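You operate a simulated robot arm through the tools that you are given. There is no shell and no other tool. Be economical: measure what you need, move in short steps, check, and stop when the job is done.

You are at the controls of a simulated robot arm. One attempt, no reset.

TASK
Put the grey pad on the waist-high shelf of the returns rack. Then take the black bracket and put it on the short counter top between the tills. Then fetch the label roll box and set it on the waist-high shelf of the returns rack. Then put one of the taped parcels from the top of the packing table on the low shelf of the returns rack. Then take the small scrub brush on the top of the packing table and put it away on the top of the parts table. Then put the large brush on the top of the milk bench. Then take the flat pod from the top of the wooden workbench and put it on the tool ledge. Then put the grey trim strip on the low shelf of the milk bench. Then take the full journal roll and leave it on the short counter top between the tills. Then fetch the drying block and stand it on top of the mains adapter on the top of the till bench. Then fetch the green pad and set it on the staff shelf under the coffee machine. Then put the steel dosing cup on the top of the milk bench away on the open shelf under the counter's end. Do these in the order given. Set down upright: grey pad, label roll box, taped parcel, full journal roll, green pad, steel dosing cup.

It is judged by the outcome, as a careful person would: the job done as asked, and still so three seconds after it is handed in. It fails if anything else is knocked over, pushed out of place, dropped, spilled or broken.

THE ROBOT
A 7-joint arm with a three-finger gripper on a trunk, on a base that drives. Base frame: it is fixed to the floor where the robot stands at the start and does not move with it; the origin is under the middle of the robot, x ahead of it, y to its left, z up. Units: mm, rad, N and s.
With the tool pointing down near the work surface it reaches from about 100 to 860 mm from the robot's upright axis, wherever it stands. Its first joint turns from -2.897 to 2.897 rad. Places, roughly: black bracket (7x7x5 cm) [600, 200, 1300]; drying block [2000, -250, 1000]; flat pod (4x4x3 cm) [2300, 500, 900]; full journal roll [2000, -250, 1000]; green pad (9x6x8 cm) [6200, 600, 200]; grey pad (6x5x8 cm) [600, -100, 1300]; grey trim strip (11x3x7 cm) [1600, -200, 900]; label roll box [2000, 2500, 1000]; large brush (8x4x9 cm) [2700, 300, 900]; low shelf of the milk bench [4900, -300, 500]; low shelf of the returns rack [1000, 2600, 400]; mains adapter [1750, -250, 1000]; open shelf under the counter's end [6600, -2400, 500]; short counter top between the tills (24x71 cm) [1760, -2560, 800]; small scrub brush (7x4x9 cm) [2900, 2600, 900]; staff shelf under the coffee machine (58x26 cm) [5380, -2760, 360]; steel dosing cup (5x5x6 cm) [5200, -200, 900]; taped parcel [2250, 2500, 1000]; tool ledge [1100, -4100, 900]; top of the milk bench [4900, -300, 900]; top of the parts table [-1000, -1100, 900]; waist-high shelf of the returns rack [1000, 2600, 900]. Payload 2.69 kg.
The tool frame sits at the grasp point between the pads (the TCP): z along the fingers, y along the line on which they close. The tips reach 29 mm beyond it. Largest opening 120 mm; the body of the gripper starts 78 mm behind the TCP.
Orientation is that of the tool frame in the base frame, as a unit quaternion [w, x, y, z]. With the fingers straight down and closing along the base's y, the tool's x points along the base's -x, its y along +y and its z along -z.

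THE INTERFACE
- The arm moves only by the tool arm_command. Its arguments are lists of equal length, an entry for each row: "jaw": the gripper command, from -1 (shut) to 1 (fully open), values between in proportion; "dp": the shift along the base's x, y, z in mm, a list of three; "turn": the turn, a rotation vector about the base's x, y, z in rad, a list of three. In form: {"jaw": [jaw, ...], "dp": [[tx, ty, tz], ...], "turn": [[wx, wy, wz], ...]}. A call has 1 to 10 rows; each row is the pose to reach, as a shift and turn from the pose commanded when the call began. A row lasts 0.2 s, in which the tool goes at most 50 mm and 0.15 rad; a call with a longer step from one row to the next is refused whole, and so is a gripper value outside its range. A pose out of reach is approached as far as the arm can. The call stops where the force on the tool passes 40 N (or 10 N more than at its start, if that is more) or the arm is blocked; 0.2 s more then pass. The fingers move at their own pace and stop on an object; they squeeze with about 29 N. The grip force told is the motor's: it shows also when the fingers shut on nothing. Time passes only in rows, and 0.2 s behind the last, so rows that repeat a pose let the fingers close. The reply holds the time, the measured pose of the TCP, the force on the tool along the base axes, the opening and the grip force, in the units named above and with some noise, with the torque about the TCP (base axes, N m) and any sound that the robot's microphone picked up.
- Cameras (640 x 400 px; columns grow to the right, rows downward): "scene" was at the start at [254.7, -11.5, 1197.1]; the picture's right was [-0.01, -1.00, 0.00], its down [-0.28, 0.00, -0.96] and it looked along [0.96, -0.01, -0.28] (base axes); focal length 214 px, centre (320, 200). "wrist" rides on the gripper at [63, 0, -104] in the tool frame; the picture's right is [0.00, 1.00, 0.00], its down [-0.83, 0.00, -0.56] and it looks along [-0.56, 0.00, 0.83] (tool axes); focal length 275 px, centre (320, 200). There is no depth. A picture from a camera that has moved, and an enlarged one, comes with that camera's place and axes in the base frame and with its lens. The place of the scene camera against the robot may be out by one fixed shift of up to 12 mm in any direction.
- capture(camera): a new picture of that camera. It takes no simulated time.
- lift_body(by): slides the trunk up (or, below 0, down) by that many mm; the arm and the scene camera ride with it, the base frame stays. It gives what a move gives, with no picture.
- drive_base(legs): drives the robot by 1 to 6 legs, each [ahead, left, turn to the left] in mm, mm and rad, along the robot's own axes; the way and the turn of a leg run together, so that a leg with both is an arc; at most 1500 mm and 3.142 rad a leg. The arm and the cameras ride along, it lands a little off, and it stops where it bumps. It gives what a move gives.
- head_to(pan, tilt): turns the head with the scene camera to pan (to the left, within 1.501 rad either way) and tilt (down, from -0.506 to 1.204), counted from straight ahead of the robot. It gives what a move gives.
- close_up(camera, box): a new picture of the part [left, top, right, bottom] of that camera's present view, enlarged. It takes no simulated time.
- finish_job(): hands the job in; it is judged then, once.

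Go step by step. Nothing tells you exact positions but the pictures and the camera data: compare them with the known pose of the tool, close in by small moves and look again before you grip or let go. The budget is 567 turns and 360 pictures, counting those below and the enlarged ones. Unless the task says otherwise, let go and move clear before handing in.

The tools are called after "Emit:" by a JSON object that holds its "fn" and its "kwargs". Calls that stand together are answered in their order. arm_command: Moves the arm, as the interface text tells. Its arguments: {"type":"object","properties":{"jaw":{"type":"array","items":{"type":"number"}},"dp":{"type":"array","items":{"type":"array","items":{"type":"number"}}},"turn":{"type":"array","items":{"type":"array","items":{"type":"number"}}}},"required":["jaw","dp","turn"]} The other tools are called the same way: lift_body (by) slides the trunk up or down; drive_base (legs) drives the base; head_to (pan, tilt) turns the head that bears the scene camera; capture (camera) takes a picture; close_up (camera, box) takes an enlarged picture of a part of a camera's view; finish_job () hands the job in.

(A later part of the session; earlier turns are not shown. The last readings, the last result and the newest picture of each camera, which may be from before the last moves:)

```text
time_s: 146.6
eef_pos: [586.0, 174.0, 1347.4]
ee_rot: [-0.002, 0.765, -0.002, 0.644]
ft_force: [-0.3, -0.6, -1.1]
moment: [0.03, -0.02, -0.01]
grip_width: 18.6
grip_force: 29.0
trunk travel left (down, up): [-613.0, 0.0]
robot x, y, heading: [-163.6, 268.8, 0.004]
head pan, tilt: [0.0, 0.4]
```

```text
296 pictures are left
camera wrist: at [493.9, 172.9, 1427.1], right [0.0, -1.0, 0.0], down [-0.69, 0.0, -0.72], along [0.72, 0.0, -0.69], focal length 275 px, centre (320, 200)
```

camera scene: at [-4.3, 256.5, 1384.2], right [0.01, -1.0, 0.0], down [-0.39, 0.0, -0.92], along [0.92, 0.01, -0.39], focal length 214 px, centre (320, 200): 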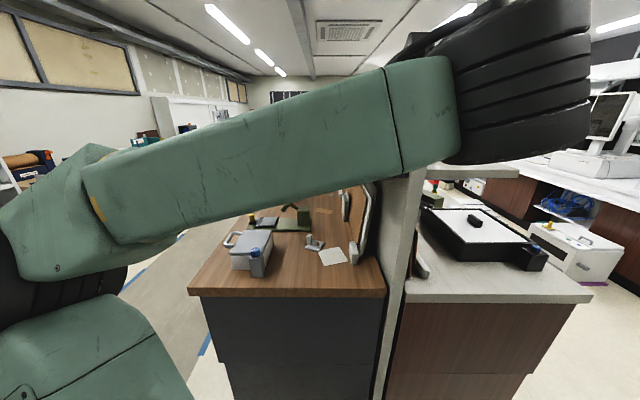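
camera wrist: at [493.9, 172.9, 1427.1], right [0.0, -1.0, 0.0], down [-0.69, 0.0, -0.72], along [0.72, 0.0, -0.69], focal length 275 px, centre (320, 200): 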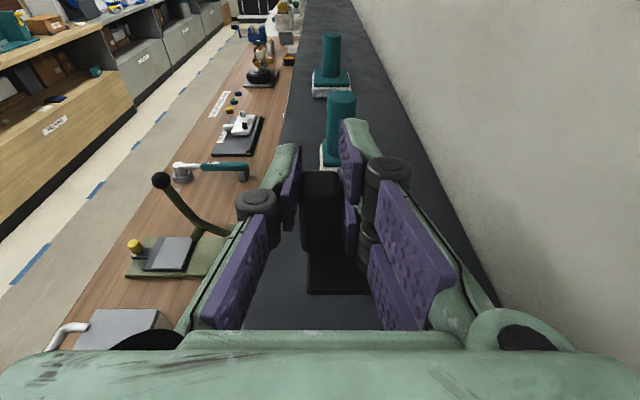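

Bracket held. Now back off, retract a little and head for the tills counter on the right.

Emit:
{"fn": "drive_base", "kwargs": {"legs": [[-190, 0, 0]]}}

Emit:
{"fn": "arm_command", "kwargs": {"jaw": [-1, -1, -1, -1, -1], "dp": [[-40, 0, 0], [-80, 0, 0], [-120, 0, 0], [-160, 0, 0], [-180, 0, 0]], "turn": [[0, 0, 0], [0, 0, 0], [0, 0, 0], [0, 0, 0], [0, 0, 0]]}}

Emit:
{"fn": "drive_base", "kwargs": {"legs": [[70, 0, 0], [0, -1420, 0]]}}

Emit:
{"fn": "head_to", "kwargs": {"pan": -0.6, "tilt": 0.4}}

Emit:
{"fn": "capture", "kwargs": {"camera": "scene"}}

```text
time_s: 148.2
eef_pos: [394.7, 172.6, 1346.5]
ee_rot: [-0.001, 0.765, -0.003, 0.644]
ft_force: [-0.1, 0.1, -0.4]
moment: [0.03, 0.04, -0.02]
grip_width: 18.8
grip_force: 29.0
trunk travel left (down, up): [-613.0, 0.0]
robot x, y, heading: [-354.7, 264.8, 0.006]
head pan, tilt: [0.0, 0.4]
```

```text
time_s: 149.4
eef_pos: [213.5, 170.6, 1348.3]
ee_rot: [-0.001, 0.765, -0.002, 0.644]
ft_force: [0.3, 0.3, -1.5]
moment: [0.05, 0.04, 0.01]
grip_width: 19.0
grip_force: 29.3
trunk travel left (down, up): [-613.0, 0.0]
robot x, y, heading: [-352.4, 263.0, 0.006]
head pan, tilt: [0.0, 0.4]
```

```text
time_s: 161.1
eef_pos: [271.2, -1254.7, 1346.7]
ee_rot: [0.005, 0.765, -0.01, 0.644]
ft_force: [-0.3, -0.4, -1.7]
moment: [0.0, -0.03, 0.0]
grip_width: 18.6
grip_force: 28.8
trunk travel left (down, up): [-613.0, 0.0]
robot x, y, heading: [-293.2, -1152.3, -0.013]
head pan, tilt: [0.0, 0.4]
```

```text
time_s: 162.1
eef_pos: [271.4, -1254.1, 1347.4]
ee_rot: [0.005, 0.764, -0.01, 0.645]
ft_force: [-0.1, 0.1, -0.9]
moment: [0.02, 0.05, 0.04]
grip_width: 18.7
grip_force: 28.5
trunk travel left (down, up): [-613.0, 0.0]
robot x, y, heading: [-292.0, -1150.2, -0.015]
head pan, tilt: [-0.6, 0.4]
```

```text
295 pictures are left
camera scene: at [-55.9, -1216.7, 1384.3], right [-0.58, -0.82, 0.0], down [-0.32, 0.22, -0.92], along [0.75, -0.53, -0.39], focal length 214 px, centre (320, 200)
```

scene: 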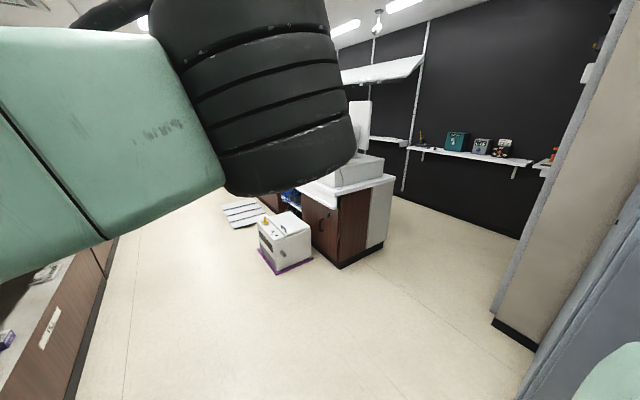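

I see the counter end and a floor machine in front of it. I'll drive along the aisle and turn to face the counter.

Emit:
{"fn": "drive_base", "kwargs": {"legs": [[1500, 0, 0.01], [450, 0, 0], [0, 0, -0.8], [0, 0, -0.77]]}}

Emit:
{"fn": "head_to", "kwargs": {"pan": 0, "tilt": 0.4}}

Emit:
{"fn": "capture", "kwargs": {"camera": "scene"}}

Emit:
{"fn": "capture", "kwargs": {"camera": "wrist"}}

```text
time_s: 176.2
eef_pos: [1590.7, -1732.7, 1346.6]
ee_rot: [-0.454, -0.539, 0.543, -0.456]
ft_force: [-0.5, -0.1, -1.5]
moment: [-0.04, -0.02, 0.0]
grip_width: 18.7
grip_force: 29.0
trunk travel left (down, up): [-613.0, 0.0]
robot x, y, heading: [1686.6, -1166.0, -1.573]
head pan, tilt: [-0.6, 0.4]
```

```text
time_s: 177.2
eef_pos: [1591.5, -1734.4, 1347.0]
ee_rot: [-0.455, -0.538, 0.544, -0.455]
ft_force: [1.2, -0.4, -1.3]
moment: [0.04, -0.02, -0.01]
grip_width: 18.7
grip_force: 29.2
trunk travel left (down, up): [-613.0, 0.0]
robot x, y, heading: [1685.7, -1170.0, -1.569]
head pan, tilt: [0.0, 0.4]
```

```text
294 pictures are left
camera scene: at [1691.9, -1426.7, 1384.2], right [-1.0, 0.0, 0.0], down [0.0, 0.39, -0.92], along [0.0, -0.92, -0.39], focal length 214 px, centre (320, 200)
```

scene: 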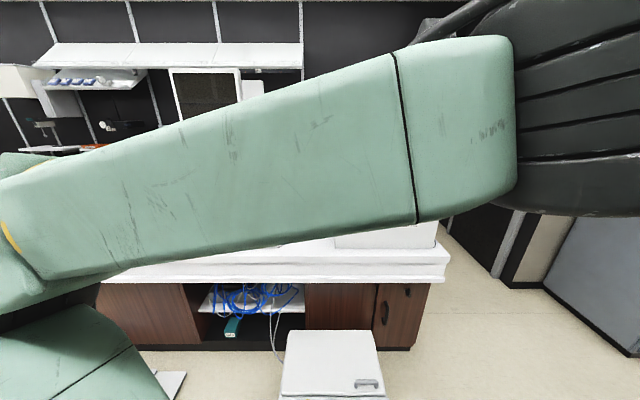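

```text
293 pictures are left
camera wrist: at [1592.2, -1642.8, 1427.3], right [-1.0, 0.0, 0.0], down [0.0, 0.69, -0.72], along [0.0, -0.72, -0.69], focal length 275 px, centre (320, 200)
```

wrist: 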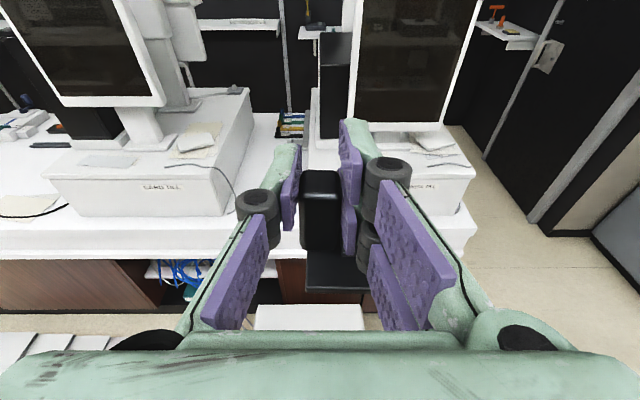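

The gap between tills is at x≈1615–1890, counter top z≈773, front edge y≈-2100. The floor machine (y down to ~-1800) limits how near I can get. I'll line up, lower, and look.

Emit:
{"fn": "drive_base", "kwargs": {"legs": [[0, 168, 0], [200, 0, 0]]}}

Emit:
{"fn": "lift_body", "kwargs": {"by": -380}}

Emit:
{"fn": "arm_command", "kwargs": {"jaw": [-1, -1, -1, -1, -1], "dp": [[0, -40, 0], [0, -80, 0], [0, -120, 0], [0, -160, 0], [0, -180, 0]], "turn": [[0, 0, 0], [0, 0, 0], [0, 0, 0], [0, 0, 0], [0, 0, 0]]}}

Emit:
{"fn": "capture", "kwargs": {"camera": "wrist"}}

Emit:
{"fn": "capture", "kwargs": {"camera": "scene"}}

```text
time_s: 180.3
eef_pos: [1760.7, -1928.7, 1346.5]
ee_rot: [-0.455, -0.539, 0.543, -0.456]
ft_force: [0.7, 0.0, -1.3]
moment: [0.02, -0.01, 0.03]
grip_width: 18.6
grip_force: 29.5
trunk travel left (down, up): [-613.0, 0.0]
robot x, y, heading: [1853.9, -1364.7, -1.564]
head pan, tilt: [0.0, 0.4]
```

```text
time_s: 184.0
eef_pos: [1761.4, -1928.0, 967.9]
ee_rot: [-0.454, -0.539, 0.542, -0.457]
ft_force: [0.1, 0.1, -1.2]
moment: [0.04, -0.01, -0.01]
grip_width: 18.4
grip_force: 29.0
trunk travel left (down, up): [-233.0, 380.0]
robot x, y, heading: [1854.2, -1361.9, -1.567]
head pan, tilt: [0.0, 0.4]
```

```text
time_s: 185.2
eef_pos: [1762.3, -2109.3, 967.9]
ee_rot: [-0.453, -0.54, 0.542, -0.457]
ft_force: [0.7, 0.9, -0.7]
moment: [0.0, -0.02, 0.01]
grip_width: 18.7
grip_force: 29.1
trunk travel left (down, up): [-233.0, 380.0]
robot x, y, heading: [1857.3, -1361.9, -1.566]
head pan, tilt: [0.0, 0.4]
```

```text
292 pictures are left
camera wrist: at [1761.4, -2018.2, 1047.9], right [-1.0, 0.0, 0.0], down [0.0, 0.69, -0.72], along [0.0, -0.72, -0.69], focal length 275 px, centre (320, 200)
```

wrist: 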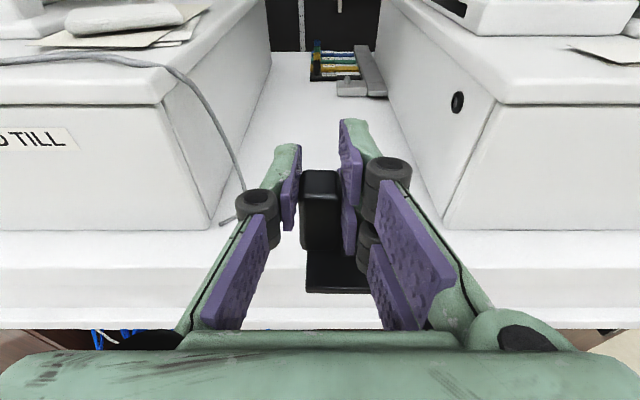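

```text
291 pictures are left
camera scene: at [1860.4, -1620.9, 1004.2], right [-1.0, 0.0, 0.0], down [0.0, 0.39, -0.92], along [0.0, -0.92, -0.39], focal length 214 px, centre (320, 200)
```

scene: 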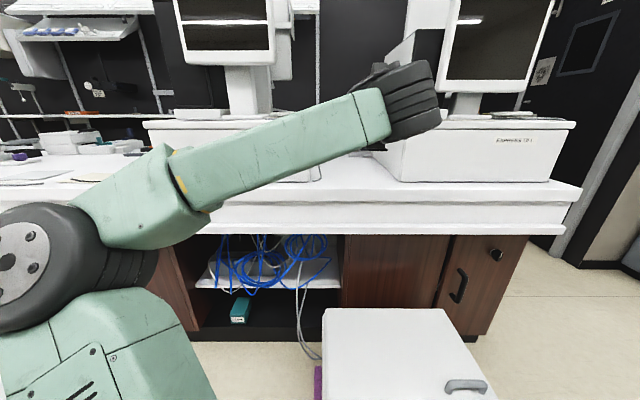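

Emit:
{"fn": "arm_command", "kwargs": {"jaw": [-1, -1, -1, -1], "dp": [[-10, -35, 0], [-20, -70, 0], [-30, -105, 0], [-38, -135, 0]], "turn": [[0, 0, 0], [0, 0, 0], [0, 0, 0], [0, 0, 0]]}}

Emit:
{"fn": "drive_base", "kwargs": {"legs": [[110, 0, 0]]}}

Emit:
{"fn": "capture", "kwargs": {"camera": "wrist"}}

Emit:
{"fn": "capture", "kwargs": {"camera": "scene"}}

```text
time_s: 186.2
eef_pos: [1723.4, -2243.7, 966.4]
ee_rot: [-0.453, -0.54, 0.542, -0.457]
ft_force: [0.3, 1.1, -0.8]
moment: [-0.01, 0.01, -0.03]
grip_width: 18.5
grip_force: 28.7
trunk travel left (down, up): [-233.0, 380.0]
robot x, y, heading: [1858.2, -1358.8, -1.562]
head pan, tilt: [0.0, 0.4]
```

```text
time_s: 187.6
eef_pos: [1723.2, -2352.1, 964.7]
ee_rot: [-0.453, -0.541, 0.543, -0.456]
ft_force: [0.4, -0.4, -0.9]
moment: [0.02, -0.01, 0.05]
grip_width: 18.5
grip_force: 28.8
trunk travel left (down, up): [-233.0, 380.0]
robot x, y, heading: [1854.3, -1469.9, -1.572]
head pan, tilt: [0.0, 0.4]
stopped in leg 1: the robot was blocked; the commanded pose is now the measured one
```

```text
290 pictures are left
camera wrist: at [1722.5, -2262.4, 1044.9], right [-1.0, 0.0, 0.0], down [0.0, 0.69, -0.72], along [0.0, -0.72, -0.69], focal length 275 px, centre (320, 200)
```

wrist: 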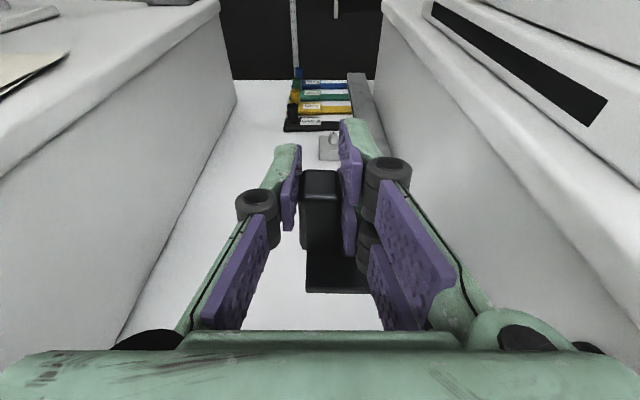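

```text
289 pictures are left
camera scene: at [1860.4, -1729.5, 1004.2], right [-1.0, 0.0, 0.0], down [0.0, 0.39, -0.92], along [0.0, -0.92, -0.39], focal length 214 px, centre (320, 200)
```

scene: 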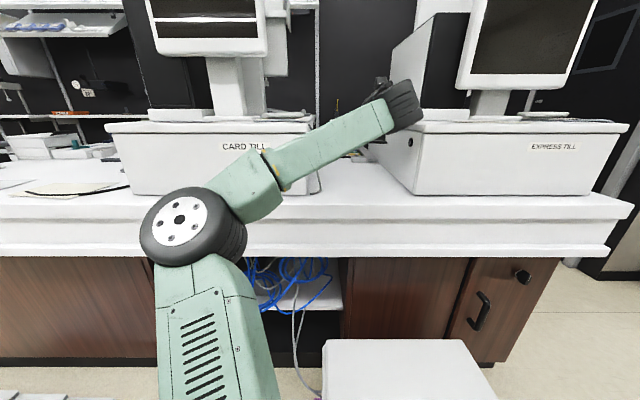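

Blocked lightly by the floor machine, but the reach suffices. Lowering to the counter gently.

Emit:
{"fn": "arm_command", "kwargs": {"jaw": [-1, -1, -1, -1, -1, -1, -1, -1, -1, -1], "dp": [[0, 0, -20], [0, 0, -40], [0, 0, -55], [0, 0, -62], [0, 0, -69], [0, 0, -76], [0, 0, -83], [0, 0, -90], [0, 0, -97], [0, 0, -104]], "turn": [[0, 0, 0], [0, 0, 0], [0, 0, 0], [0, 0, 0], [0, 0, 0], [0, 0, 0], [0, 0, 0], [0, 0, 0], [0, 0, 0], [0, 0, 0]]}}

Emit:
{"fn": "capture", "kwargs": {"camera": "wrist"}}

```text
time_s: 189.8
eef_pos: [1722.8, -2352.2, 860.6]
ee_rot: [-0.453, -0.54, 0.543, -0.456]
ft_force: [-0.7, 0.8, -1.6]
moment: [0.05, -0.01, -0.01]
grip_width: 18.7
grip_force: 28.6
trunk travel left (down, up): [-233.0, 380.0]
robot x, y, heading: [1852.7, -1471.2, -1.57]
head pan, tilt: [0.0, 0.4]
```

```text
288 pictures are left
camera wrist: at [1722.1, -2261.8, 941.5], right [-1.0, 0.0, 0.0], down [0.0, 0.69, -0.72], along [0.0, -0.72, -0.69], focal length 275 px, centre (320, 200)
```

wrist: 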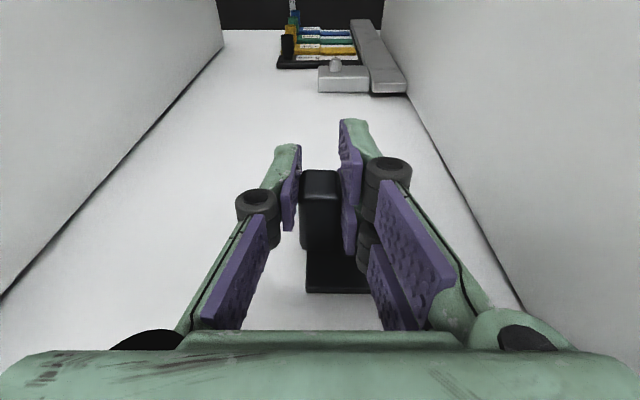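

Emit:
{"fn": "arm_command", "kwargs": {"jaw": [-1, -1, -1, -1, -1, -1, -1, -1], "dp": [[0, 0, -5], [0, 0, -10], [0, 0, -15], [0, 0, -20], [0, 0, -25], [0, 0, -30], [0, 0, -35], [0, 0, -40]], "turn": [[0, 0, 0], [0, 0, 0], [0, 0, 0], [0, 0, 0], [0, 0, 0], [0, 0, 0], [0, 0, 0], [0, 0, 0]]}}

Emit:
{"fn": "capture", "kwargs": {"camera": "scene"}}

```text
time_s: 191.4
eef_pos: [1722.2, -2352.3, 836.8]
ee_rot: [-0.46, -0.536, 0.538, -0.46]
ft_force: [-0.4, -0.9, 12.9]
moment: [0.34, 0.35, -0.01]
grip_width: 18.9
grip_force: 28.7
trunk travel left (down, up): [-233.0, 380.0]
robot x, y, heading: [1854.4, -1470.0, -1.567]
head pan, tilt: [0.0, 0.4]
stopped in row 7: the force on the tool passed its limit at 42 N (the readings are from after the stop); the commanded pose is now the measured one
```

```text
287 pictures are left
camera scene: at [1860.7, -1728.5, 1004.2], right [-1.0, 0.0, 0.0], down [0.0, 0.39, -0.92], along [0.0, -0.92, -0.39], focal length 214 px, centre (320, 200)
```

scene: 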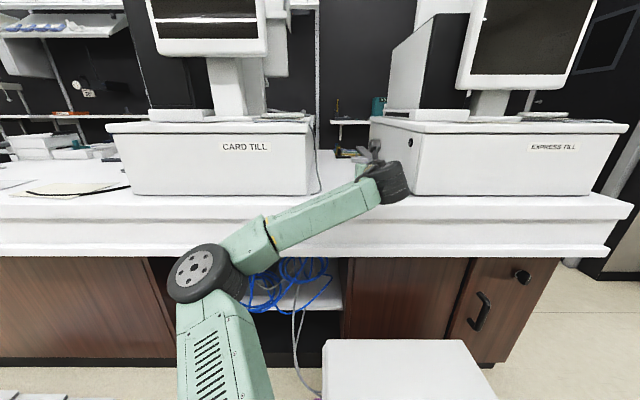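

Contact: counter at ≈781. Releasing and backing out.

Emit:
{"fn": "arm_command", "kwargs": {"jaw": [-1, -0.25, -0.25, -0.25, -0.25, -0.25, -0.25, -0.25, -0.25], "dp": [[0, 0, 1], [0, 0, 2], [0, 0, 2], [0, 0, 2], [0, 0, 8], [0, 0, 12], [0, 30, 15], [0, 60, 20], [0, 110, 40]], "turn": [[0, 0, 0], [0, 0, 0], [0, 0, 0], [0, 0, 0], [0, 0, 0], [0, 0, 0], [0, 0, 0], [0, 0, 0], [0, 0, 0]]}}

Emit:
{"fn": "capture", "kwargs": {"camera": "wrist"}}

```text
refused: row 9 steps farther than a row can; nothing moved
```

```text
286 pictures are left
camera wrist: at [1723.4, -2259.5, 914.5], right [-1.0, 0.0, 0.0], down [0.0, 0.68, -0.73], along [0.0, -0.73, -0.68], focal length 275 px, centre (320, 200)
```

wrist: 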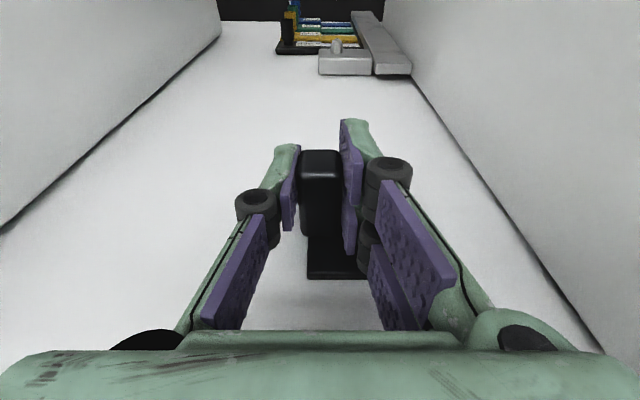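

Emit:
{"fn": "arm_command", "kwargs": {"jaw": [-1, -0.25, -0.25, -0.25, -0.25, -0.25, -0.25, -0.25, -0.25], "dp": [[0, 0, 1], [0, 0, 2], [0, 0, 2], [0, 0, 2], [0, 0, 8], [0, 0, 12], [0, 30, 15], [0, 60, 20], [0, 100, 40]], "turn": [[0, 0, 0], [0, 0, 0], [0, 0, 0], [0, 0, 0], [0, 0, 0], [0, 0, 0], [0, 0, 0], [0, 0, 0], [0, 0, 0]]}}

Emit:
{"fn": "capture", "kwargs": {"camera": "wrist"}}

```text
time_s: 193.4
eef_pos: [1724.4, -2252.7, 871.9]
ee_rot: [-0.456, -0.539, 0.54, -0.459]
ft_force: [0.2, -0.8, 0.0]
moment: [-0.01, -0.01, -0.01]
grip_width: 44.9
grip_force: 0.0
trunk travel left (down, up): [-233.0, 380.0]
robot x, y, heading: [1854.9, -1471.9, -1.567]
head pan, tilt: [0.0, 0.4]
```

```text
285 pictures are left
camera wrist: at [1723.8, -2160.1, 952.3], right [-1.0, 0.0, 0.0], down [0.0, 0.68, -0.73], along [0.0, -0.73, -0.68], focal length 275 px, centre (320, 200)
```

wrist: 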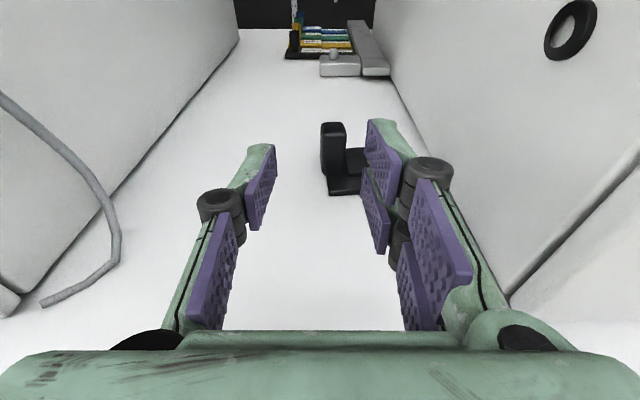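

Bracket stands on the counter. Next, the label roll box on the packing table. Backing out and turning to see which way round the island is open.

Emit:
{"fn": "drive_base", "kwargs": {"legs": [[-380, 0, 0], [0, 0, 0.8], [0, 0, 0.77]]}}

Emit:
{"fn": "lift_body", "kwargs": {"by": 300}}

Emit:
{"fn": "head_to", "kwargs": {"pan": 0.2, "tilt": 0.25}}

Emit:
{"fn": "capture", "kwargs": {"camera": "scene"}}

```text
time_s: 200.1
eef_pos: [2640.1, -1194.9, 872.7]
ee_rot: [-0.011, 0.762, 0.011, 0.647]
ft_force: [-0.1, -0.4, -0.5]
moment: [-0.04, 0.01, 0.01]
grip_width: 45.0
grip_force: 0.2
trunk travel left (down, up): [-233.0, 380.0]
robot x, y, heading: [1855.7, -1084.4, 0.031]
head pan, tilt: [0.0, 0.4]
```

```text
time_s: 203.1
eef_pos: [2639.3, -1196.2, 1173.5]
ee_rot: [-0.011, 0.762, 0.011, 0.647]
ft_force: [-0.1, 0.6, 0.2]
moment: [-0.03, 0.02, 0.03]
grip_width: 45.2
grip_force: 0.1
trunk travel left (down, up): [-533.0, 80.0]
robot x, y, heading: [1853.8, -1087.3, 0.036]
head pan, tilt: [0.0, 0.4]
```

```text
time_s: 203.8
eef_pos: [2639.9, -1194.5, 1173.4]
ee_rot: [-0.011, 0.762, 0.011, 0.647]
ft_force: [0.4, 0.7, -0.1]
moment: [0.02, 0.02, 0.04]
grip_width: 44.9
grip_force: 0.1
trunk travel left (down, up): [-533.0, 80.0]
robot x, y, heading: [1855.3, -1086.0, 0.033]
head pan, tilt: [0.201, 0.25]
```

```text
284 pictures are left
camera scene: at [2106.2, -1071.5, 1318.2], right [0.23, -0.97, 0.0], down [-0.24, -0.06, -0.97], along [0.94, 0.22, -0.25], focal length 214 px, centre (320, 200)
```

scene: 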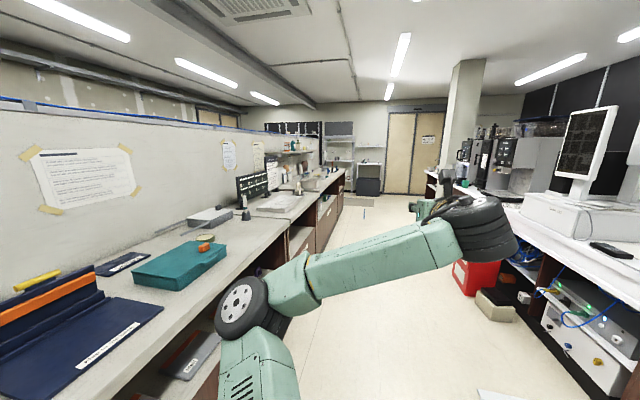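

The island is long; the near end is the shorter way round. I'll retract the arm and drive back around.

Emit:
{"fn": "arm_command", "kwargs": {"jaw": [1, 1, 1, 1, 1], "dp": [[-45, 0, 20], [-90, 0, 40], [-135, 0, 60], [-180, 0, 80], [-220, 0, 90]], "turn": [[0, 0, 0], [0, 0, 0], [0, 0, 0], [0, 0, 0], [0, 0, 0]]}}

Emit:
{"fn": "drive_base", "kwargs": {"legs": [[-1100, 0, -0.033], [-1040, 0, 0], [0, 1150, 0], [0, 1120, 0]]}}

```text
time_s: 205.0
eef_pos: [2417.5, -1196.8, 1263.8]
ee_rot: [-0.011, 0.762, 0.01, 0.647]
ft_force: [0.5, 0.1, 0.0]
moment: [-0.01, -0.01, 0.01]
grip_width: 119.9
grip_force: 0.1
trunk travel left (down, up): [-533.0, 80.0]
robot x, y, heading: [1855.0, -1088.2, 0.033]
head pan, tilt: [0.201, 0.25]
```

```text
time_s: 232.9
eef_pos: [347.2, 1033.7, 1264.4]
ee_rot: [0.018, 0.762, -0.024, 0.647]
ft_force: [0.1, -0.3, 0.2]
moment: [-0.04, -0.02, 0.01]
grip_width: 119.6
grip_force: 0.0
trunk travel left (down, up): [-533.0, 80.0]
robot x, y, heading: [-206.7, 1196.1, -0.059]
head pan, tilt: [0.201, 0.25]
```

Emit:
{"fn": "drive_base", "kwargs": {"legs": [[0, 0, 0.059], [1500, 0, 0], [620, 0, 0], [0, 0, 0.8], [0, 0, 0.77]]}}

Emit:
{"fn": "head_to", "kwargs": {"pan": 0, "tilt": 0.5}}

Emit:
{"fn": "capture", "kwargs": {"camera": "wrist"}}

Emit:
{"fn": "capture", "kwargs": {"camera": "scene"}}

```text
time_s: 248.1
eef_pos: [2050.8, 1742.8, 1263.8]
ee_rot: [-0.456, 0.543, 0.535, 0.46]
ft_force: [-0.9, 0.1, -0.1]
moment: [0.01, -0.01, 0.0]
grip_width: 120.1
grip_force: 0.1
trunk travel left (down, up): [-533.0, 80.0]
robot x, y, heading: [1921.5, 1184.2, 1.562]
head pan, tilt: [0.201, 0.25]
```

```text
time_s: 248.9
eef_pos: [2049.2, 1743.2, 1264.6]
ee_rot: [-0.456, 0.543, 0.535, 0.46]
ft_force: [-0.1, 0.4, 0.3]
moment: [0.01, 0.0, -0.01]
grip_width: 120.0
grip_force: 0.1
trunk travel left (down, up): [-533.0, 80.0]
robot x, y, heading: [1919.2, 1183.1, 1.561]
head pan, tilt: [0.0, 0.499]
```

```text
283 pictures are left
camera wrist: at [2048.9, 1649.7, 1343.2], right [1.0, -0.01, 0.0], down [-0.01, -0.68, -0.73], along [0.01, 0.73, -0.68], focal length 275 px, centre (320, 200)
```

wrist: 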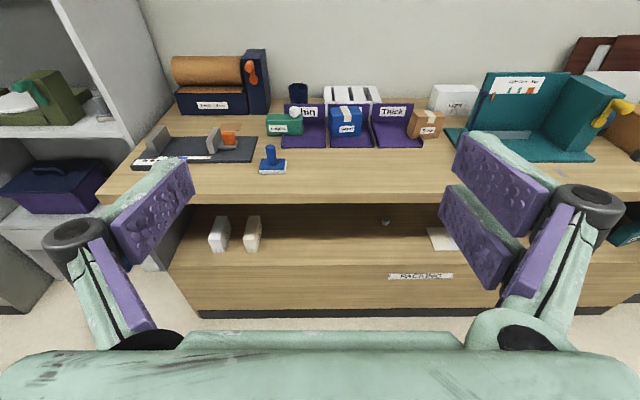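

```text
282 pictures are left
camera scene: at [1926.0, 1420.0, 1295.2], right [1.0, -0.01, 0.0], down [0.0, -0.48, -0.88], along [0.01, 0.88, -0.48], focal length 214 px, centre (320, 200)
```

scene: 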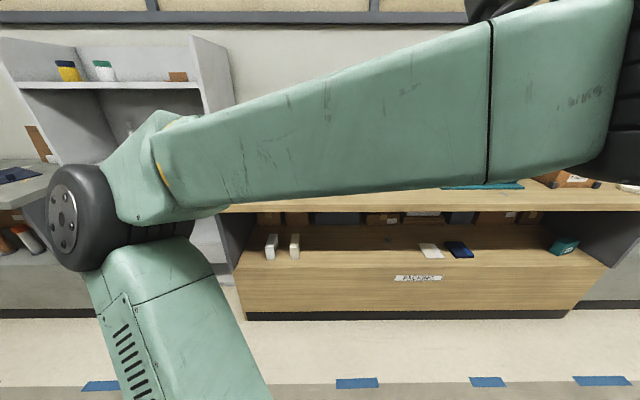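

Emit:
{"fn": "close_up", "kwargs": {"camera": "wrist", "box": [120, 40, 380, 200]}}

Emit:
{"fn": "close_up", "kwargs": {"camera": "wrist", "box": [260, 60, 460, 180]}}

```text
2.46 times, centred on (250, 120) of wrist
camera zoom: at [2048.9, 1649.7, 1343.2], right [1.0, -0.01, 0.0], down [-0.01, -0.68, -0.73], along [0.01, 0.73, -0.68], focal length 678 px, centre (492, 397)
```

zoom: 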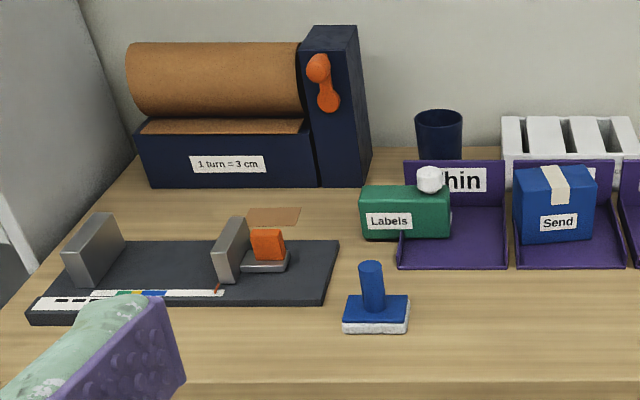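

```text
3.20 times, centred on (360, 120) of wrist
camera zoom: at [2048.9, 1649.7, 1343.2], right [1.0, -0.01, 0.0], down [-0.01, -0.68, -0.73], along [0.01, 0.73, -0.68], focal length 881 px, centre (192, 456)
```

zoom: 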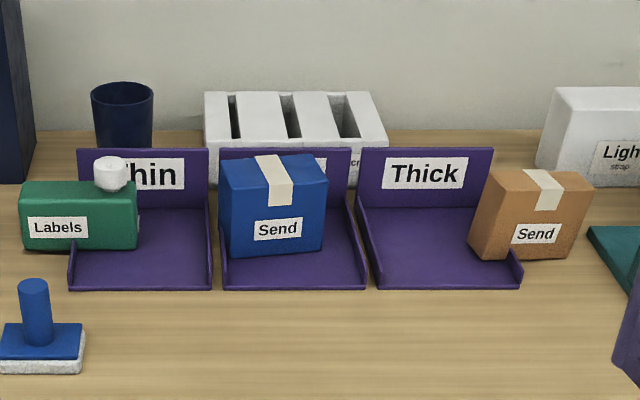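

The label roll box is the green "Labels" box with a white knob. I'll approach for triangulation.

Emit:
{"fn": "drive_base", "kwargs": {"legs": [[250, 110, 0.008]]}}

Emit:
{"fn": "close_up", "kwargs": {"camera": "wrist", "box": [220, 60, 460, 220]}}

```text
time_s: 250.8
eef_pos: [1939.8, 1991.9, 1264.4]
ee_rot: [-0.458, 0.54, 0.538, 0.457]
ft_force: [-0.4, 0.4, 0.1]
moment: [0.01, 0.01, 0.01]
grip_width: 120.0
grip_force: 0.1
trunk travel left (down, up): [-533.0, 80.0]
robot x, y, heading: [1811.0, 1430.9, 1.574]
head pan, tilt: [0.0, 0.499]
```

```text
2.50 times, centred on (340, 140) of wrist
camera zoom: at [1938.8, 1898.3, 1343.1], right [1.0, 0.0, 0.0], down [0.0, -0.68, -0.73], along [0.0, 0.73, -0.68], focal length 688 px, centre (270, 350)
```

zoom: 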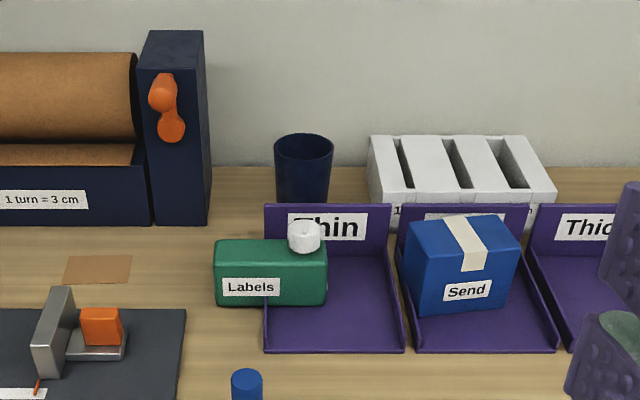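

The box is 120 mm wide, so I'll grip it across its ~50 mm depth: tool pointing along +x, tilted ~45° down. I'll reposition with heading ≈0.9 and re-orient the tool.

Emit:
{"fn": "drive_base", "kwargs": {"legs": [[100, 411, 0], [0, 0, -0.674]]}}

Emit:
{"fn": "arm_command", "kwargs": {"jaw": [0.3, 0.3, 0.3, 0.3, 0.3, 0.3, 0.3], "dp": [[0, 0, 0], [0, 0, 0], [0, 0, 0], [0, 0, 0], [0, 0, 0], [0, 0, 0], [0, 0, 0]], "turn": [[0, 0, -0.13], [0, 0, -0.26], [0, 0, -0.39], [0, 0, -0.52], [0, 0, -0.65], [0, 0, -0.78], [0, 0, -0.9]]}}

Emit:
{"fn": "arm_command", "kwargs": {"jaw": [0.3, 0.3, 0.3, 0.3, 0.3], "dp": [[0, 0, 0], [0, 0, 0], [0, 0, 0], [0, 0, 0], [0, 0, 0]], "turn": [[0, 0.12, 0], [0, 0.24, 0], [0, 0.36, 0], [0, 0.48, 0], [0, 0.6, 0]]}}

Emit:
{"fn": "capture", "kwargs": {"camera": "wrist"}}

Emit:
{"fn": "capture", "kwargs": {"camera": "scene"}}

```text
time_s: 256.4
eef_pos: [1854.2, 1889.1, 1263.8]
ee_rot: [-0.282, 0.687, 0.329, 0.583]
ft_force: [-0.2, 0.7, -0.8]
moment: [0.01, 0.03, -0.02]
grip_width: 120.1
grip_force: 0.1
trunk travel left (down, up): [-533.0, 80.0]
robot x, y, heading: [1406.4, 1526.1, 0.897]
head pan, tilt: [0.0, 0.499]
```

```text
time_s: 258.0
eef_pos: [1853.6, 1890.3, 1262.5]
ee_rot: [0.0, 0.761, -0.003, 0.649]
ft_force: [-0.4, 0.4, 0.8]
moment: [-0.01, 0.02, -0.01]
grip_width: 78.3
grip_force: 0.1
trunk travel left (down, up): [-533.0, 80.0]
robot x, y, heading: [1406.1, 1530.2, 0.896]
head pan, tilt: [0.0, 0.499]
```

```text
time_s: 259.2
eef_pos: [1854.6, 1888.5, 1262.8]
ee_rot: [0.001, 0.92, -0.001, 0.392]
ft_force: [0.3, 0.3, 0.2]
moment: [-0.03, 0.0, 0.01]
grip_width: 77.9
grip_force: 0.1
trunk travel left (down, up): [-533.0, 80.0]
robot x, y, heading: [1405.8, 1529.5, 0.899]
head pan, tilt: [0.0, 0.499]
```

```text
278 pictures are left
camera wrist: at [1823.0, 1888.1, 1381.4], right [0.0, -1.0, 0.0], down [-0.98, 0.0, -0.22], along [0.22, 0.0, -0.98], focal length 275 px, centre (320, 200)
```

wrist: 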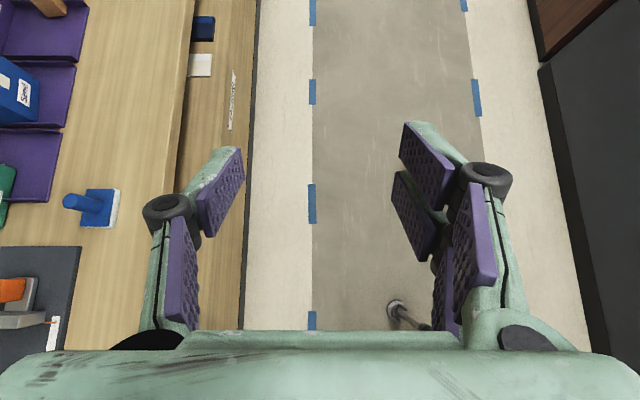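

```text
277 pictures are left
camera scene: at [1565.7, 1711.7, 1295.1], right [0.78, -0.62, 0.0], down [-0.3, -0.37, -0.88], along [0.55, 0.69, -0.48], focal length 214 px, centre (320, 200)
```

scene: 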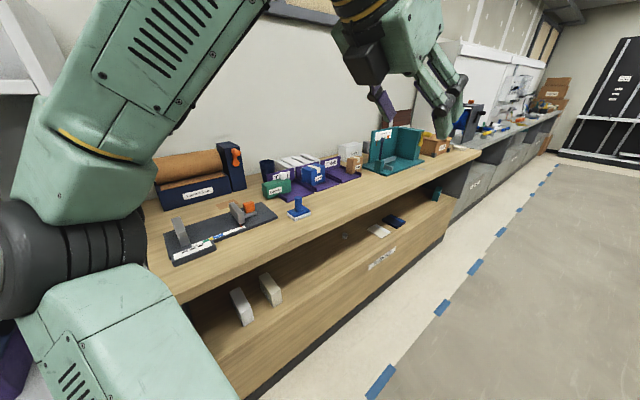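

The orientation works well. Now move the base in and bring the tool above the label box.

Emit:
{"fn": "drive_base", "kwargs": {"legs": [[240, 190, 0]]}}

Emit:
{"fn": "arm_command", "kwargs": {"jaw": [0.3, 0.3, 0.3, 0.3, 0.3, 0.3, 0.3], "dp": [[0, 45, 0], [0, 90, 0], [0, 135, 0], [0, 180, 0], [0, 225, 0], [0, 265, 0], [0, 300, 0]], "turn": [[0, 0, 0], [0, 0, 0], [0, 0, 0], [0, 0, 0], [0, 0, 0], [0, 0, 0], [0, 0, 0]]}}

Emit:
{"fn": "capture", "kwargs": {"camera": "wrist"}}

```text
time_s: 261.3
eef_pos: [1863.2, 2191.6, 1264.0]
ee_rot: [0.004, 0.92, -0.007, 0.393]
ft_force: [-0.2, 0.6, 0.4]
moment: [0.0, -0.01, -0.02]
grip_width: 77.8
grip_force: 0.0
trunk travel left (down, up): [-533.0, 80.0]
robot x, y, heading: [1416.4, 1838.3, 0.883]
head pan, tilt: [0.0, 0.499]
```

```text
time_s: 262.9
eef_pos: [1867.9, 2491.7, 1260.1]
ee_rot: [0.003, 0.919, -0.007, 0.394]
ft_force: [0.5, 0.3, -0.2]
moment: [-0.03, 0.05, -0.01]
grip_width: 77.9
grip_force: 0.0
trunk travel left (down, up): [-533.0, 80.0]
robot x, y, heading: [1409.0, 1838.3, 0.886]
head pan, tilt: [0.0, 0.499]
```

```text
276 pictures are left
camera wrist: at [1834.5, 2491.1, 1378.4], right [-0.01, -1.0, 0.0], down [-0.98, 0.01, -0.22], along [0.22, -0.01, -0.98], focal length 275 px, centre (320, 200)
```

wrist: 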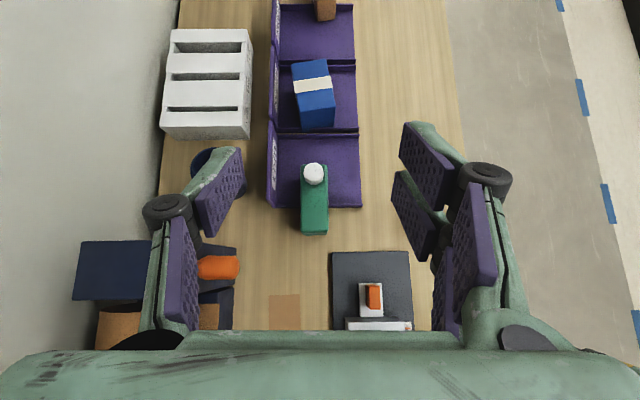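

Emit:
{"fn": "close_up", "kwargs": {"camera": "wrist", "box": [250, 130, 410, 260]}}

```text
3.08 times, centred on (330, 195) of wrist
camera zoom: at [1834.5, 2491.1, 1378.4], right [-0.01, -1.0, 0.0], down [-0.98, 0.01, -0.22], along [0.22, -0.01, -0.98], focal length 847 px, centre (289, 215)
```

zoom: 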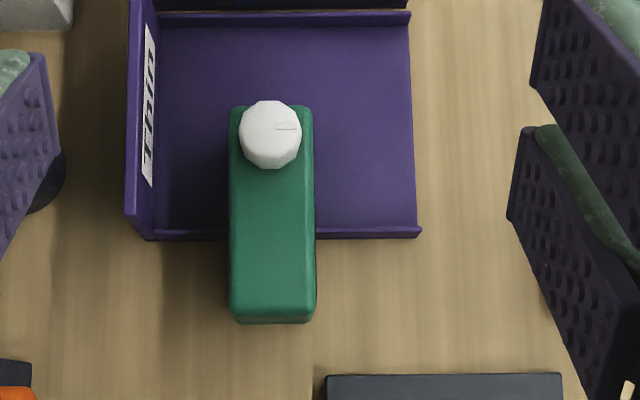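

Box confirmed: x 1880–2001, centre y≈2496. I'll check the elbow clearance before lowering.

Emit:
{"fn": "capture", "kwargs": {"camera": "scene"}}

Emit:
{"fn": "head_to", "kwargs": {"pan": 0.7, "tilt": 0.5}}

Emit:
{"fn": "capture", "kwargs": {"camera": "scene"}}

```text
274 pictures are left
camera scene: at [1573.6, 2017.0, 1295.0], right [0.78, -0.63, 0.0], down [-0.3, -0.37, -0.88], along [0.55, 0.68, -0.48], focal length 214 px, centre (320, 200)
```

scene: 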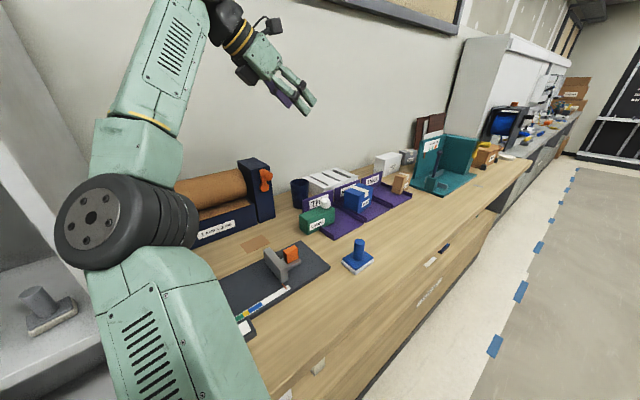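

```text
time_s: 263.9
eef_pos: [1866.0, 2490.4, 1260.3]
ee_rot: [0.003, 0.919, -0.007, 0.394]
ft_force: [0.6, 0.0, -0.1]
moment: [0.01, -0.02, 0.01]
grip_width: 77.9
grip_force: 0.0
trunk travel left (down, up): [-533.0, 80.0]
robot x, y, heading: [1408.6, 1838.6, 0.885]
head pan, tilt: [0.7, 0.499]
```

```text
273 pictures are left
camera scene: at [1514.6, 2037.2, 1295.1], right [1.0, 0.02, 0.0], down [0.01, -0.48, -0.88], along [-0.01, 0.88, -0.48], focal length 214 px, centre (320, 200)
```

scene: 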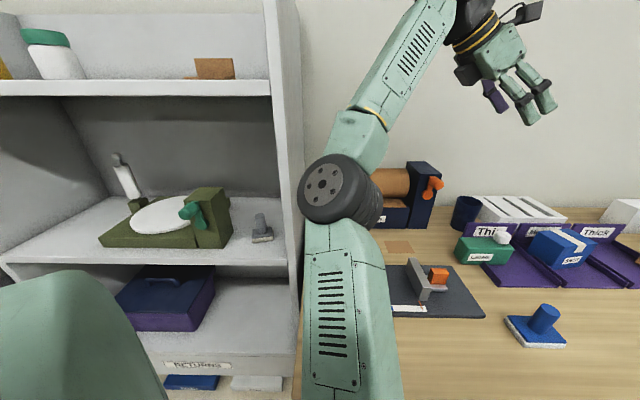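

The elbow would hit the bench if the trunk went down, so I'll keep the trunk up and lower with the arm.

Emit:
{"fn": "arm_command", "kwargs": {"jaw": [0.3, 0.3, 0.3, 0.3, 0.3], "dp": [[8, 1, -45], [16, 2, -90], [24, 3, -135], [32, 4, -180], [40, 5, -220]], "turn": [[0, 0, 0], [0, 0, 0], [0, 0, 0], [0, 0, 0], [0, 0, 0]]}}

Emit:
{"fn": "capture", "kwargs": {"camera": "scene"}}

Emit:
{"fn": "capture", "kwargs": {"camera": "wrist"}}

```text
time_s: 265.1
eef_pos: [1905.0, 2497.9, 1043.3]
ee_rot: [0.003, 0.919, -0.006, 0.394]
ft_force: [-1.0, 0.7, -0.7]
moment: [0.01, 0.0, -0.02]
grip_width: 77.8
grip_force: 0.2
trunk travel left (down, up): [-533.0, 80.0]
robot x, y, heading: [1412.9, 1833.7, 0.885]
head pan, tilt: [0.7, 0.499]
```

```text
272 pictures are left
camera scene: at [1514.6, 2037.5, 1295.1], right [1.0, 0.02, 0.0], down [0.01, -0.48, -0.88], along [-0.01, 0.88, -0.48], focal length 214 px, centre (320, 200)
```

scene: 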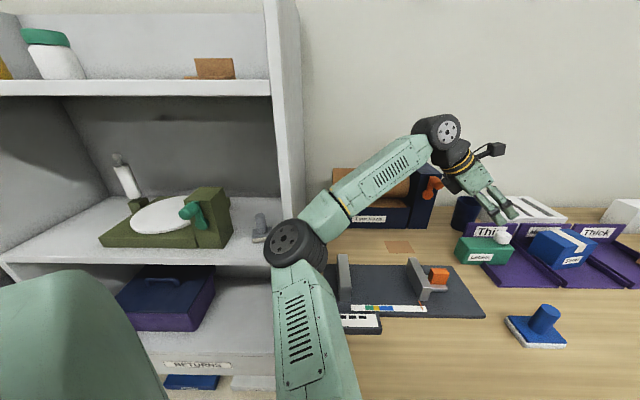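

```text
271 pictures are left
camera wrist: at [1873.0, 2498.2, 1160.3], right [-0.01, -1.0, 0.0], down [-0.98, 0.01, -0.22], along [0.22, -0.01, -0.98], focal length 275 px, centre (320, 200)
```

wrist: 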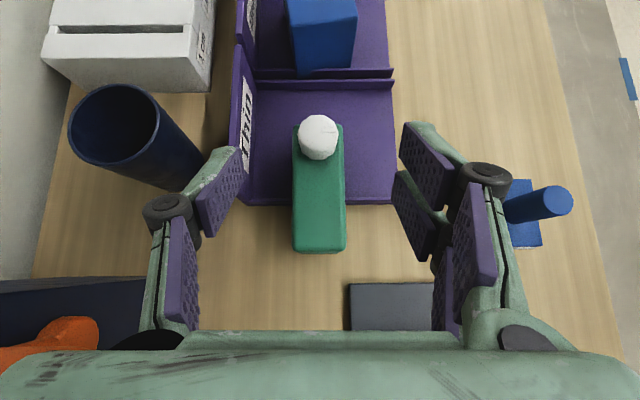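

Emit:
{"fn": "arm_command", "kwargs": {"jaw": [0.3, 0.3, 0.3], "dp": [[2, -1, -30], [4, -1, -60], [6, -2, -90]], "turn": [[0, 0, 0], [0, 0, 0], [0, 0, 0]]}}

Emit:
{"fn": "capture", "kwargs": {"camera": "scene"}}

Emit:
{"fn": "capture", "kwargs": {"camera": "wrist"}}

```text
time_s: 265.9
eef_pos: [1910.1, 2494.7, 953.1]
ee_rot: [0.003, 0.919, -0.007, 0.393]
ft_force: [0.9, -0.6, -0.3]
moment: [0.04, 0.02, 0.01]
grip_width: 77.6
grip_force: 0.1
trunk travel left (down, up): [-533.0, 80.0]
robot x, y, heading: [1414.0, 1832.5, 0.891]
head pan, tilt: [0.7, 0.499]
```

```text
270 pictures are left
camera scene: at [1514.6, 2037.3, 1295.1], right [1.0, 0.02, 0.0], down [0.01, -0.48, -0.88], along [-0.01, 0.88, -0.48], focal length 214 px, centre (320, 200)
```

scene: 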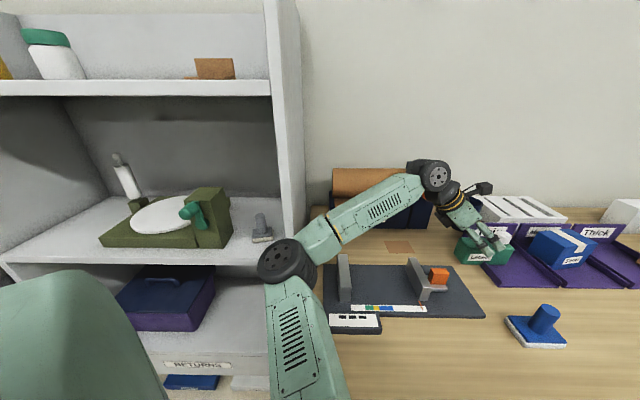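

```text
269 pictures are left
camera wrist: at [1878.7, 2494.9, 1071.4], right [-0.01, -1.0, 0.0], down [-0.98, 0.01, -0.22], along [0.22, -0.01, -0.98], focal length 275 px, centre (320, 200)
```

wrist: 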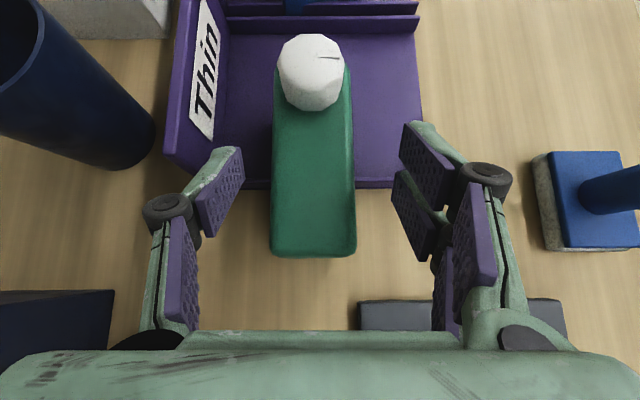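

Emit:
{"fn": "arm_command", "kwargs": {"jaw": [0.3, 0.3, -1, -1, -1, -1, -1], "dp": [[0, 2, -25], [0, 2, -48], [0, 2, -48], [0, 2, -48], [0, 2, -48], [0, 2, -48], [0, 2, -48]], "turn": [[0, 0, 0], [0, 0, 0], [0, 0, 0], [0, 0, 0], [0, 0, 0], [0, 0, 0], [0, 0, 0]]}}

Emit:
{"fn": "capture", "kwargs": {"camera": "wrist"}}

```text
time_s: 267.5
eef_pos: [1909.8, 2496.4, 905.8]
ee_rot: [0.003, 0.92, -0.006, 0.393]
ft_force: [-0.5, 1.1, 0.6]
moment: [-0.11, -0.07, 0.05]
grip_width: 47.5
grip_force: 29.1
trunk travel left (down, up): [-533.0, 80.0]
robot x, y, heading: [1414.9, 1837.6, 0.884]
head pan, tilt: [0.7, 0.499]
```

```text
268 pictures are left
camera wrist: at [1878.0, 2496.5, 1024.0], right [-0.01, -1.0, 0.0], down [-0.98, 0.01, -0.22], along [0.22, -0.01, -0.98], focal length 275 px, centre (320, 200)
```

wrist: 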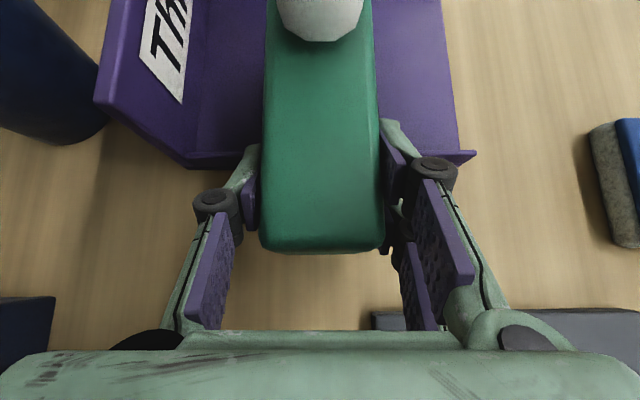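

Gripped at 47.5 mm. Lift and check.

Emit:
{"fn": "arm_command", "kwargs": {"jaw": [-1, -1, -1, -1, -1], "dp": [[0, 0, 10], [0, 0, 30], [0, 0, 70], [0, 0, 110], [0, 0, 150]], "turn": [[0, 0, 0], [0, 0, 0], [0, 0, 0], [0, 0, 0], [0, 0, 0]]}}

Emit:
{"fn": "capture", "kwargs": {"camera": "wrist"}}

Emit:
{"fn": "capture", "kwargs": {"camera": "scene"}}

```text
time_s: 268.7
eef_pos: [1912.8, 2496.5, 1056.8]
ee_rot: [0.003, 0.92, -0.007, 0.393]
ft_force: [-0.3, 0.4, -2.4]
moment: [0.0, 0.06, 0.02]
grip_width: 47.6
grip_force: 29.2
trunk travel left (down, up): [-533.0, 80.0]
robot x, y, heading: [1411.2, 1836.3, 0.885]
head pan, tilt: [0.7, 0.499]
```

```text
267 pictures are left
camera wrist: at [1880.8, 2496.2, 1175.0], right [-0.01, -1.0, 0.0], down [-0.98, 0.01, -0.22], along [0.22, -0.01, -0.98], focal length 275 px, centre (320, 200)
```

wrist: 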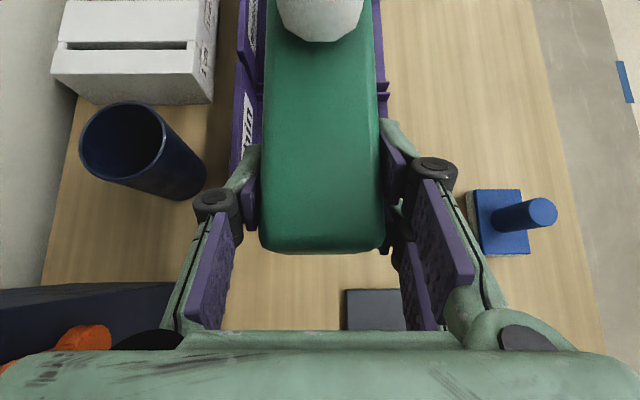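

```text
266 pictures are left
camera scene: at [1514.6, 2037.2, 1295.1], right [1.0, 0.02, 0.0], down [0.01, -0.48, -0.88], along [-0.01, 0.88, -0.48], focal length 214 px, centre (320, 200)
```

scene: 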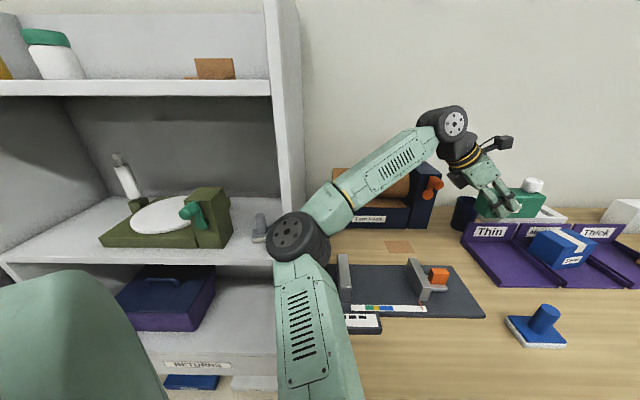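

The box is level in the grip. I'll back off and swing round to face the rack's left bay (x≈785).

Emit:
{"fn": "arm_command", "kwargs": {"jaw": [-1, -1, -1], "dp": [[0, -20, 30], [0, -40, 60], [0, -60, 90]], "turn": [[0, 0, 0], [0, 0, 0], [0, 0, 0]]}}

Emit:
{"fn": "drive_base", "kwargs": {"legs": [[-435, -20, 0], [0, 0, 0.6], [0, 0, 0.565]]}}

Emit:
{"fn": "head_to", "kwargs": {"pan": -0.3, "tilt": 0.5}}

Emit:
{"fn": "capture", "kwargs": {"camera": "scene"}}

Emit:
{"fn": "capture", "kwargs": {"camera": "wrist"}}

```text
time_s: 269.5
eef_pos: [1911.4, 2435.5, 1147.4]
ee_rot: [0.003, 0.92, -0.006, 0.393]
ft_force: [0.3, 0.5, -2.8]
moment: [-0.02, 0.1, -0.01]
grip_width: 47.7
grip_force: 29.1
trunk travel left (down, up): [-533.0, 80.0]
robot x, y, heading: [1411.4, 1835.3, 0.888]
head pan, tilt: [0.7, 0.499]
```

```text
time_s: 275.4
eef_pos: [804.8, 2185.0, 1146.1]
ee_rot: [-0.212, 0.774, 0.497, 0.33]
ft_force: [-0.1, 0.0, -2.9]
moment: [-0.08, 0.04, 0.0]
grip_width: 47.6
grip_force: 28.6
trunk travel left (down, up): [-533.0, 80.0]
robot x, y, heading: [1151.0, 1486.2, 2.045]
head pan, tilt: [0.7, 0.499]
```

```text
time_s: 276.7
eef_pos: [806.2, 2184.7, 1146.5]
ee_rot: [-0.212, 0.774, 0.496, 0.332]
ft_force: [0.7, 0.1, -2.8]
moment: [-0.11, 0.02, 0.02]
grip_width: 47.7
grip_force: 28.7
trunk travel left (down, up): [-533.0, 80.0]
robot x, y, heading: [1154.3, 1485.5, 2.044]
head pan, tilt: [-0.3, 0.499]
```

```text
265 pictures are left
camera scene: at [1071.8, 1704.1, 1295.1], right [0.99, 0.17, 0.0], down [0.08, -0.47, -0.88], along [-0.15, 0.86, -0.48], focal length 214 px, centre (320, 200)
```

scene: 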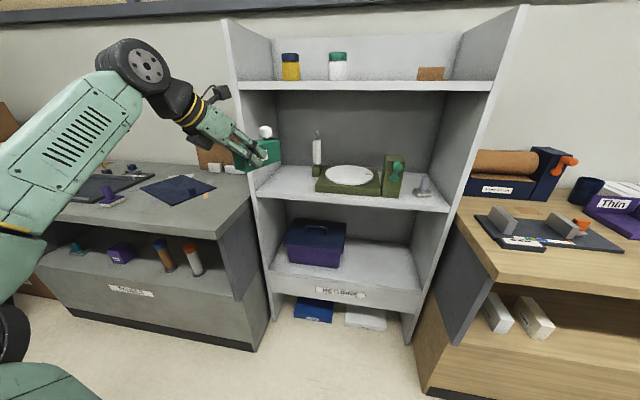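

```text
264 pictures are left
camera wrist: at [792.2, 2154.7, 1265.3], right [0.91, -0.41, 0.0], down [-0.4, -0.89, -0.22], along [0.09, 0.2, -0.98], focal length 275 px, centre (320, 200)
```

wrist: 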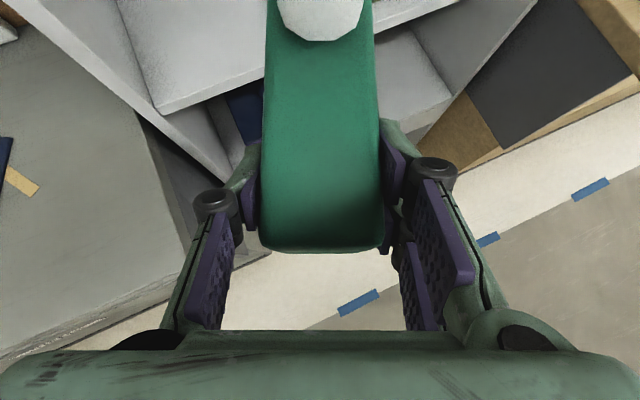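

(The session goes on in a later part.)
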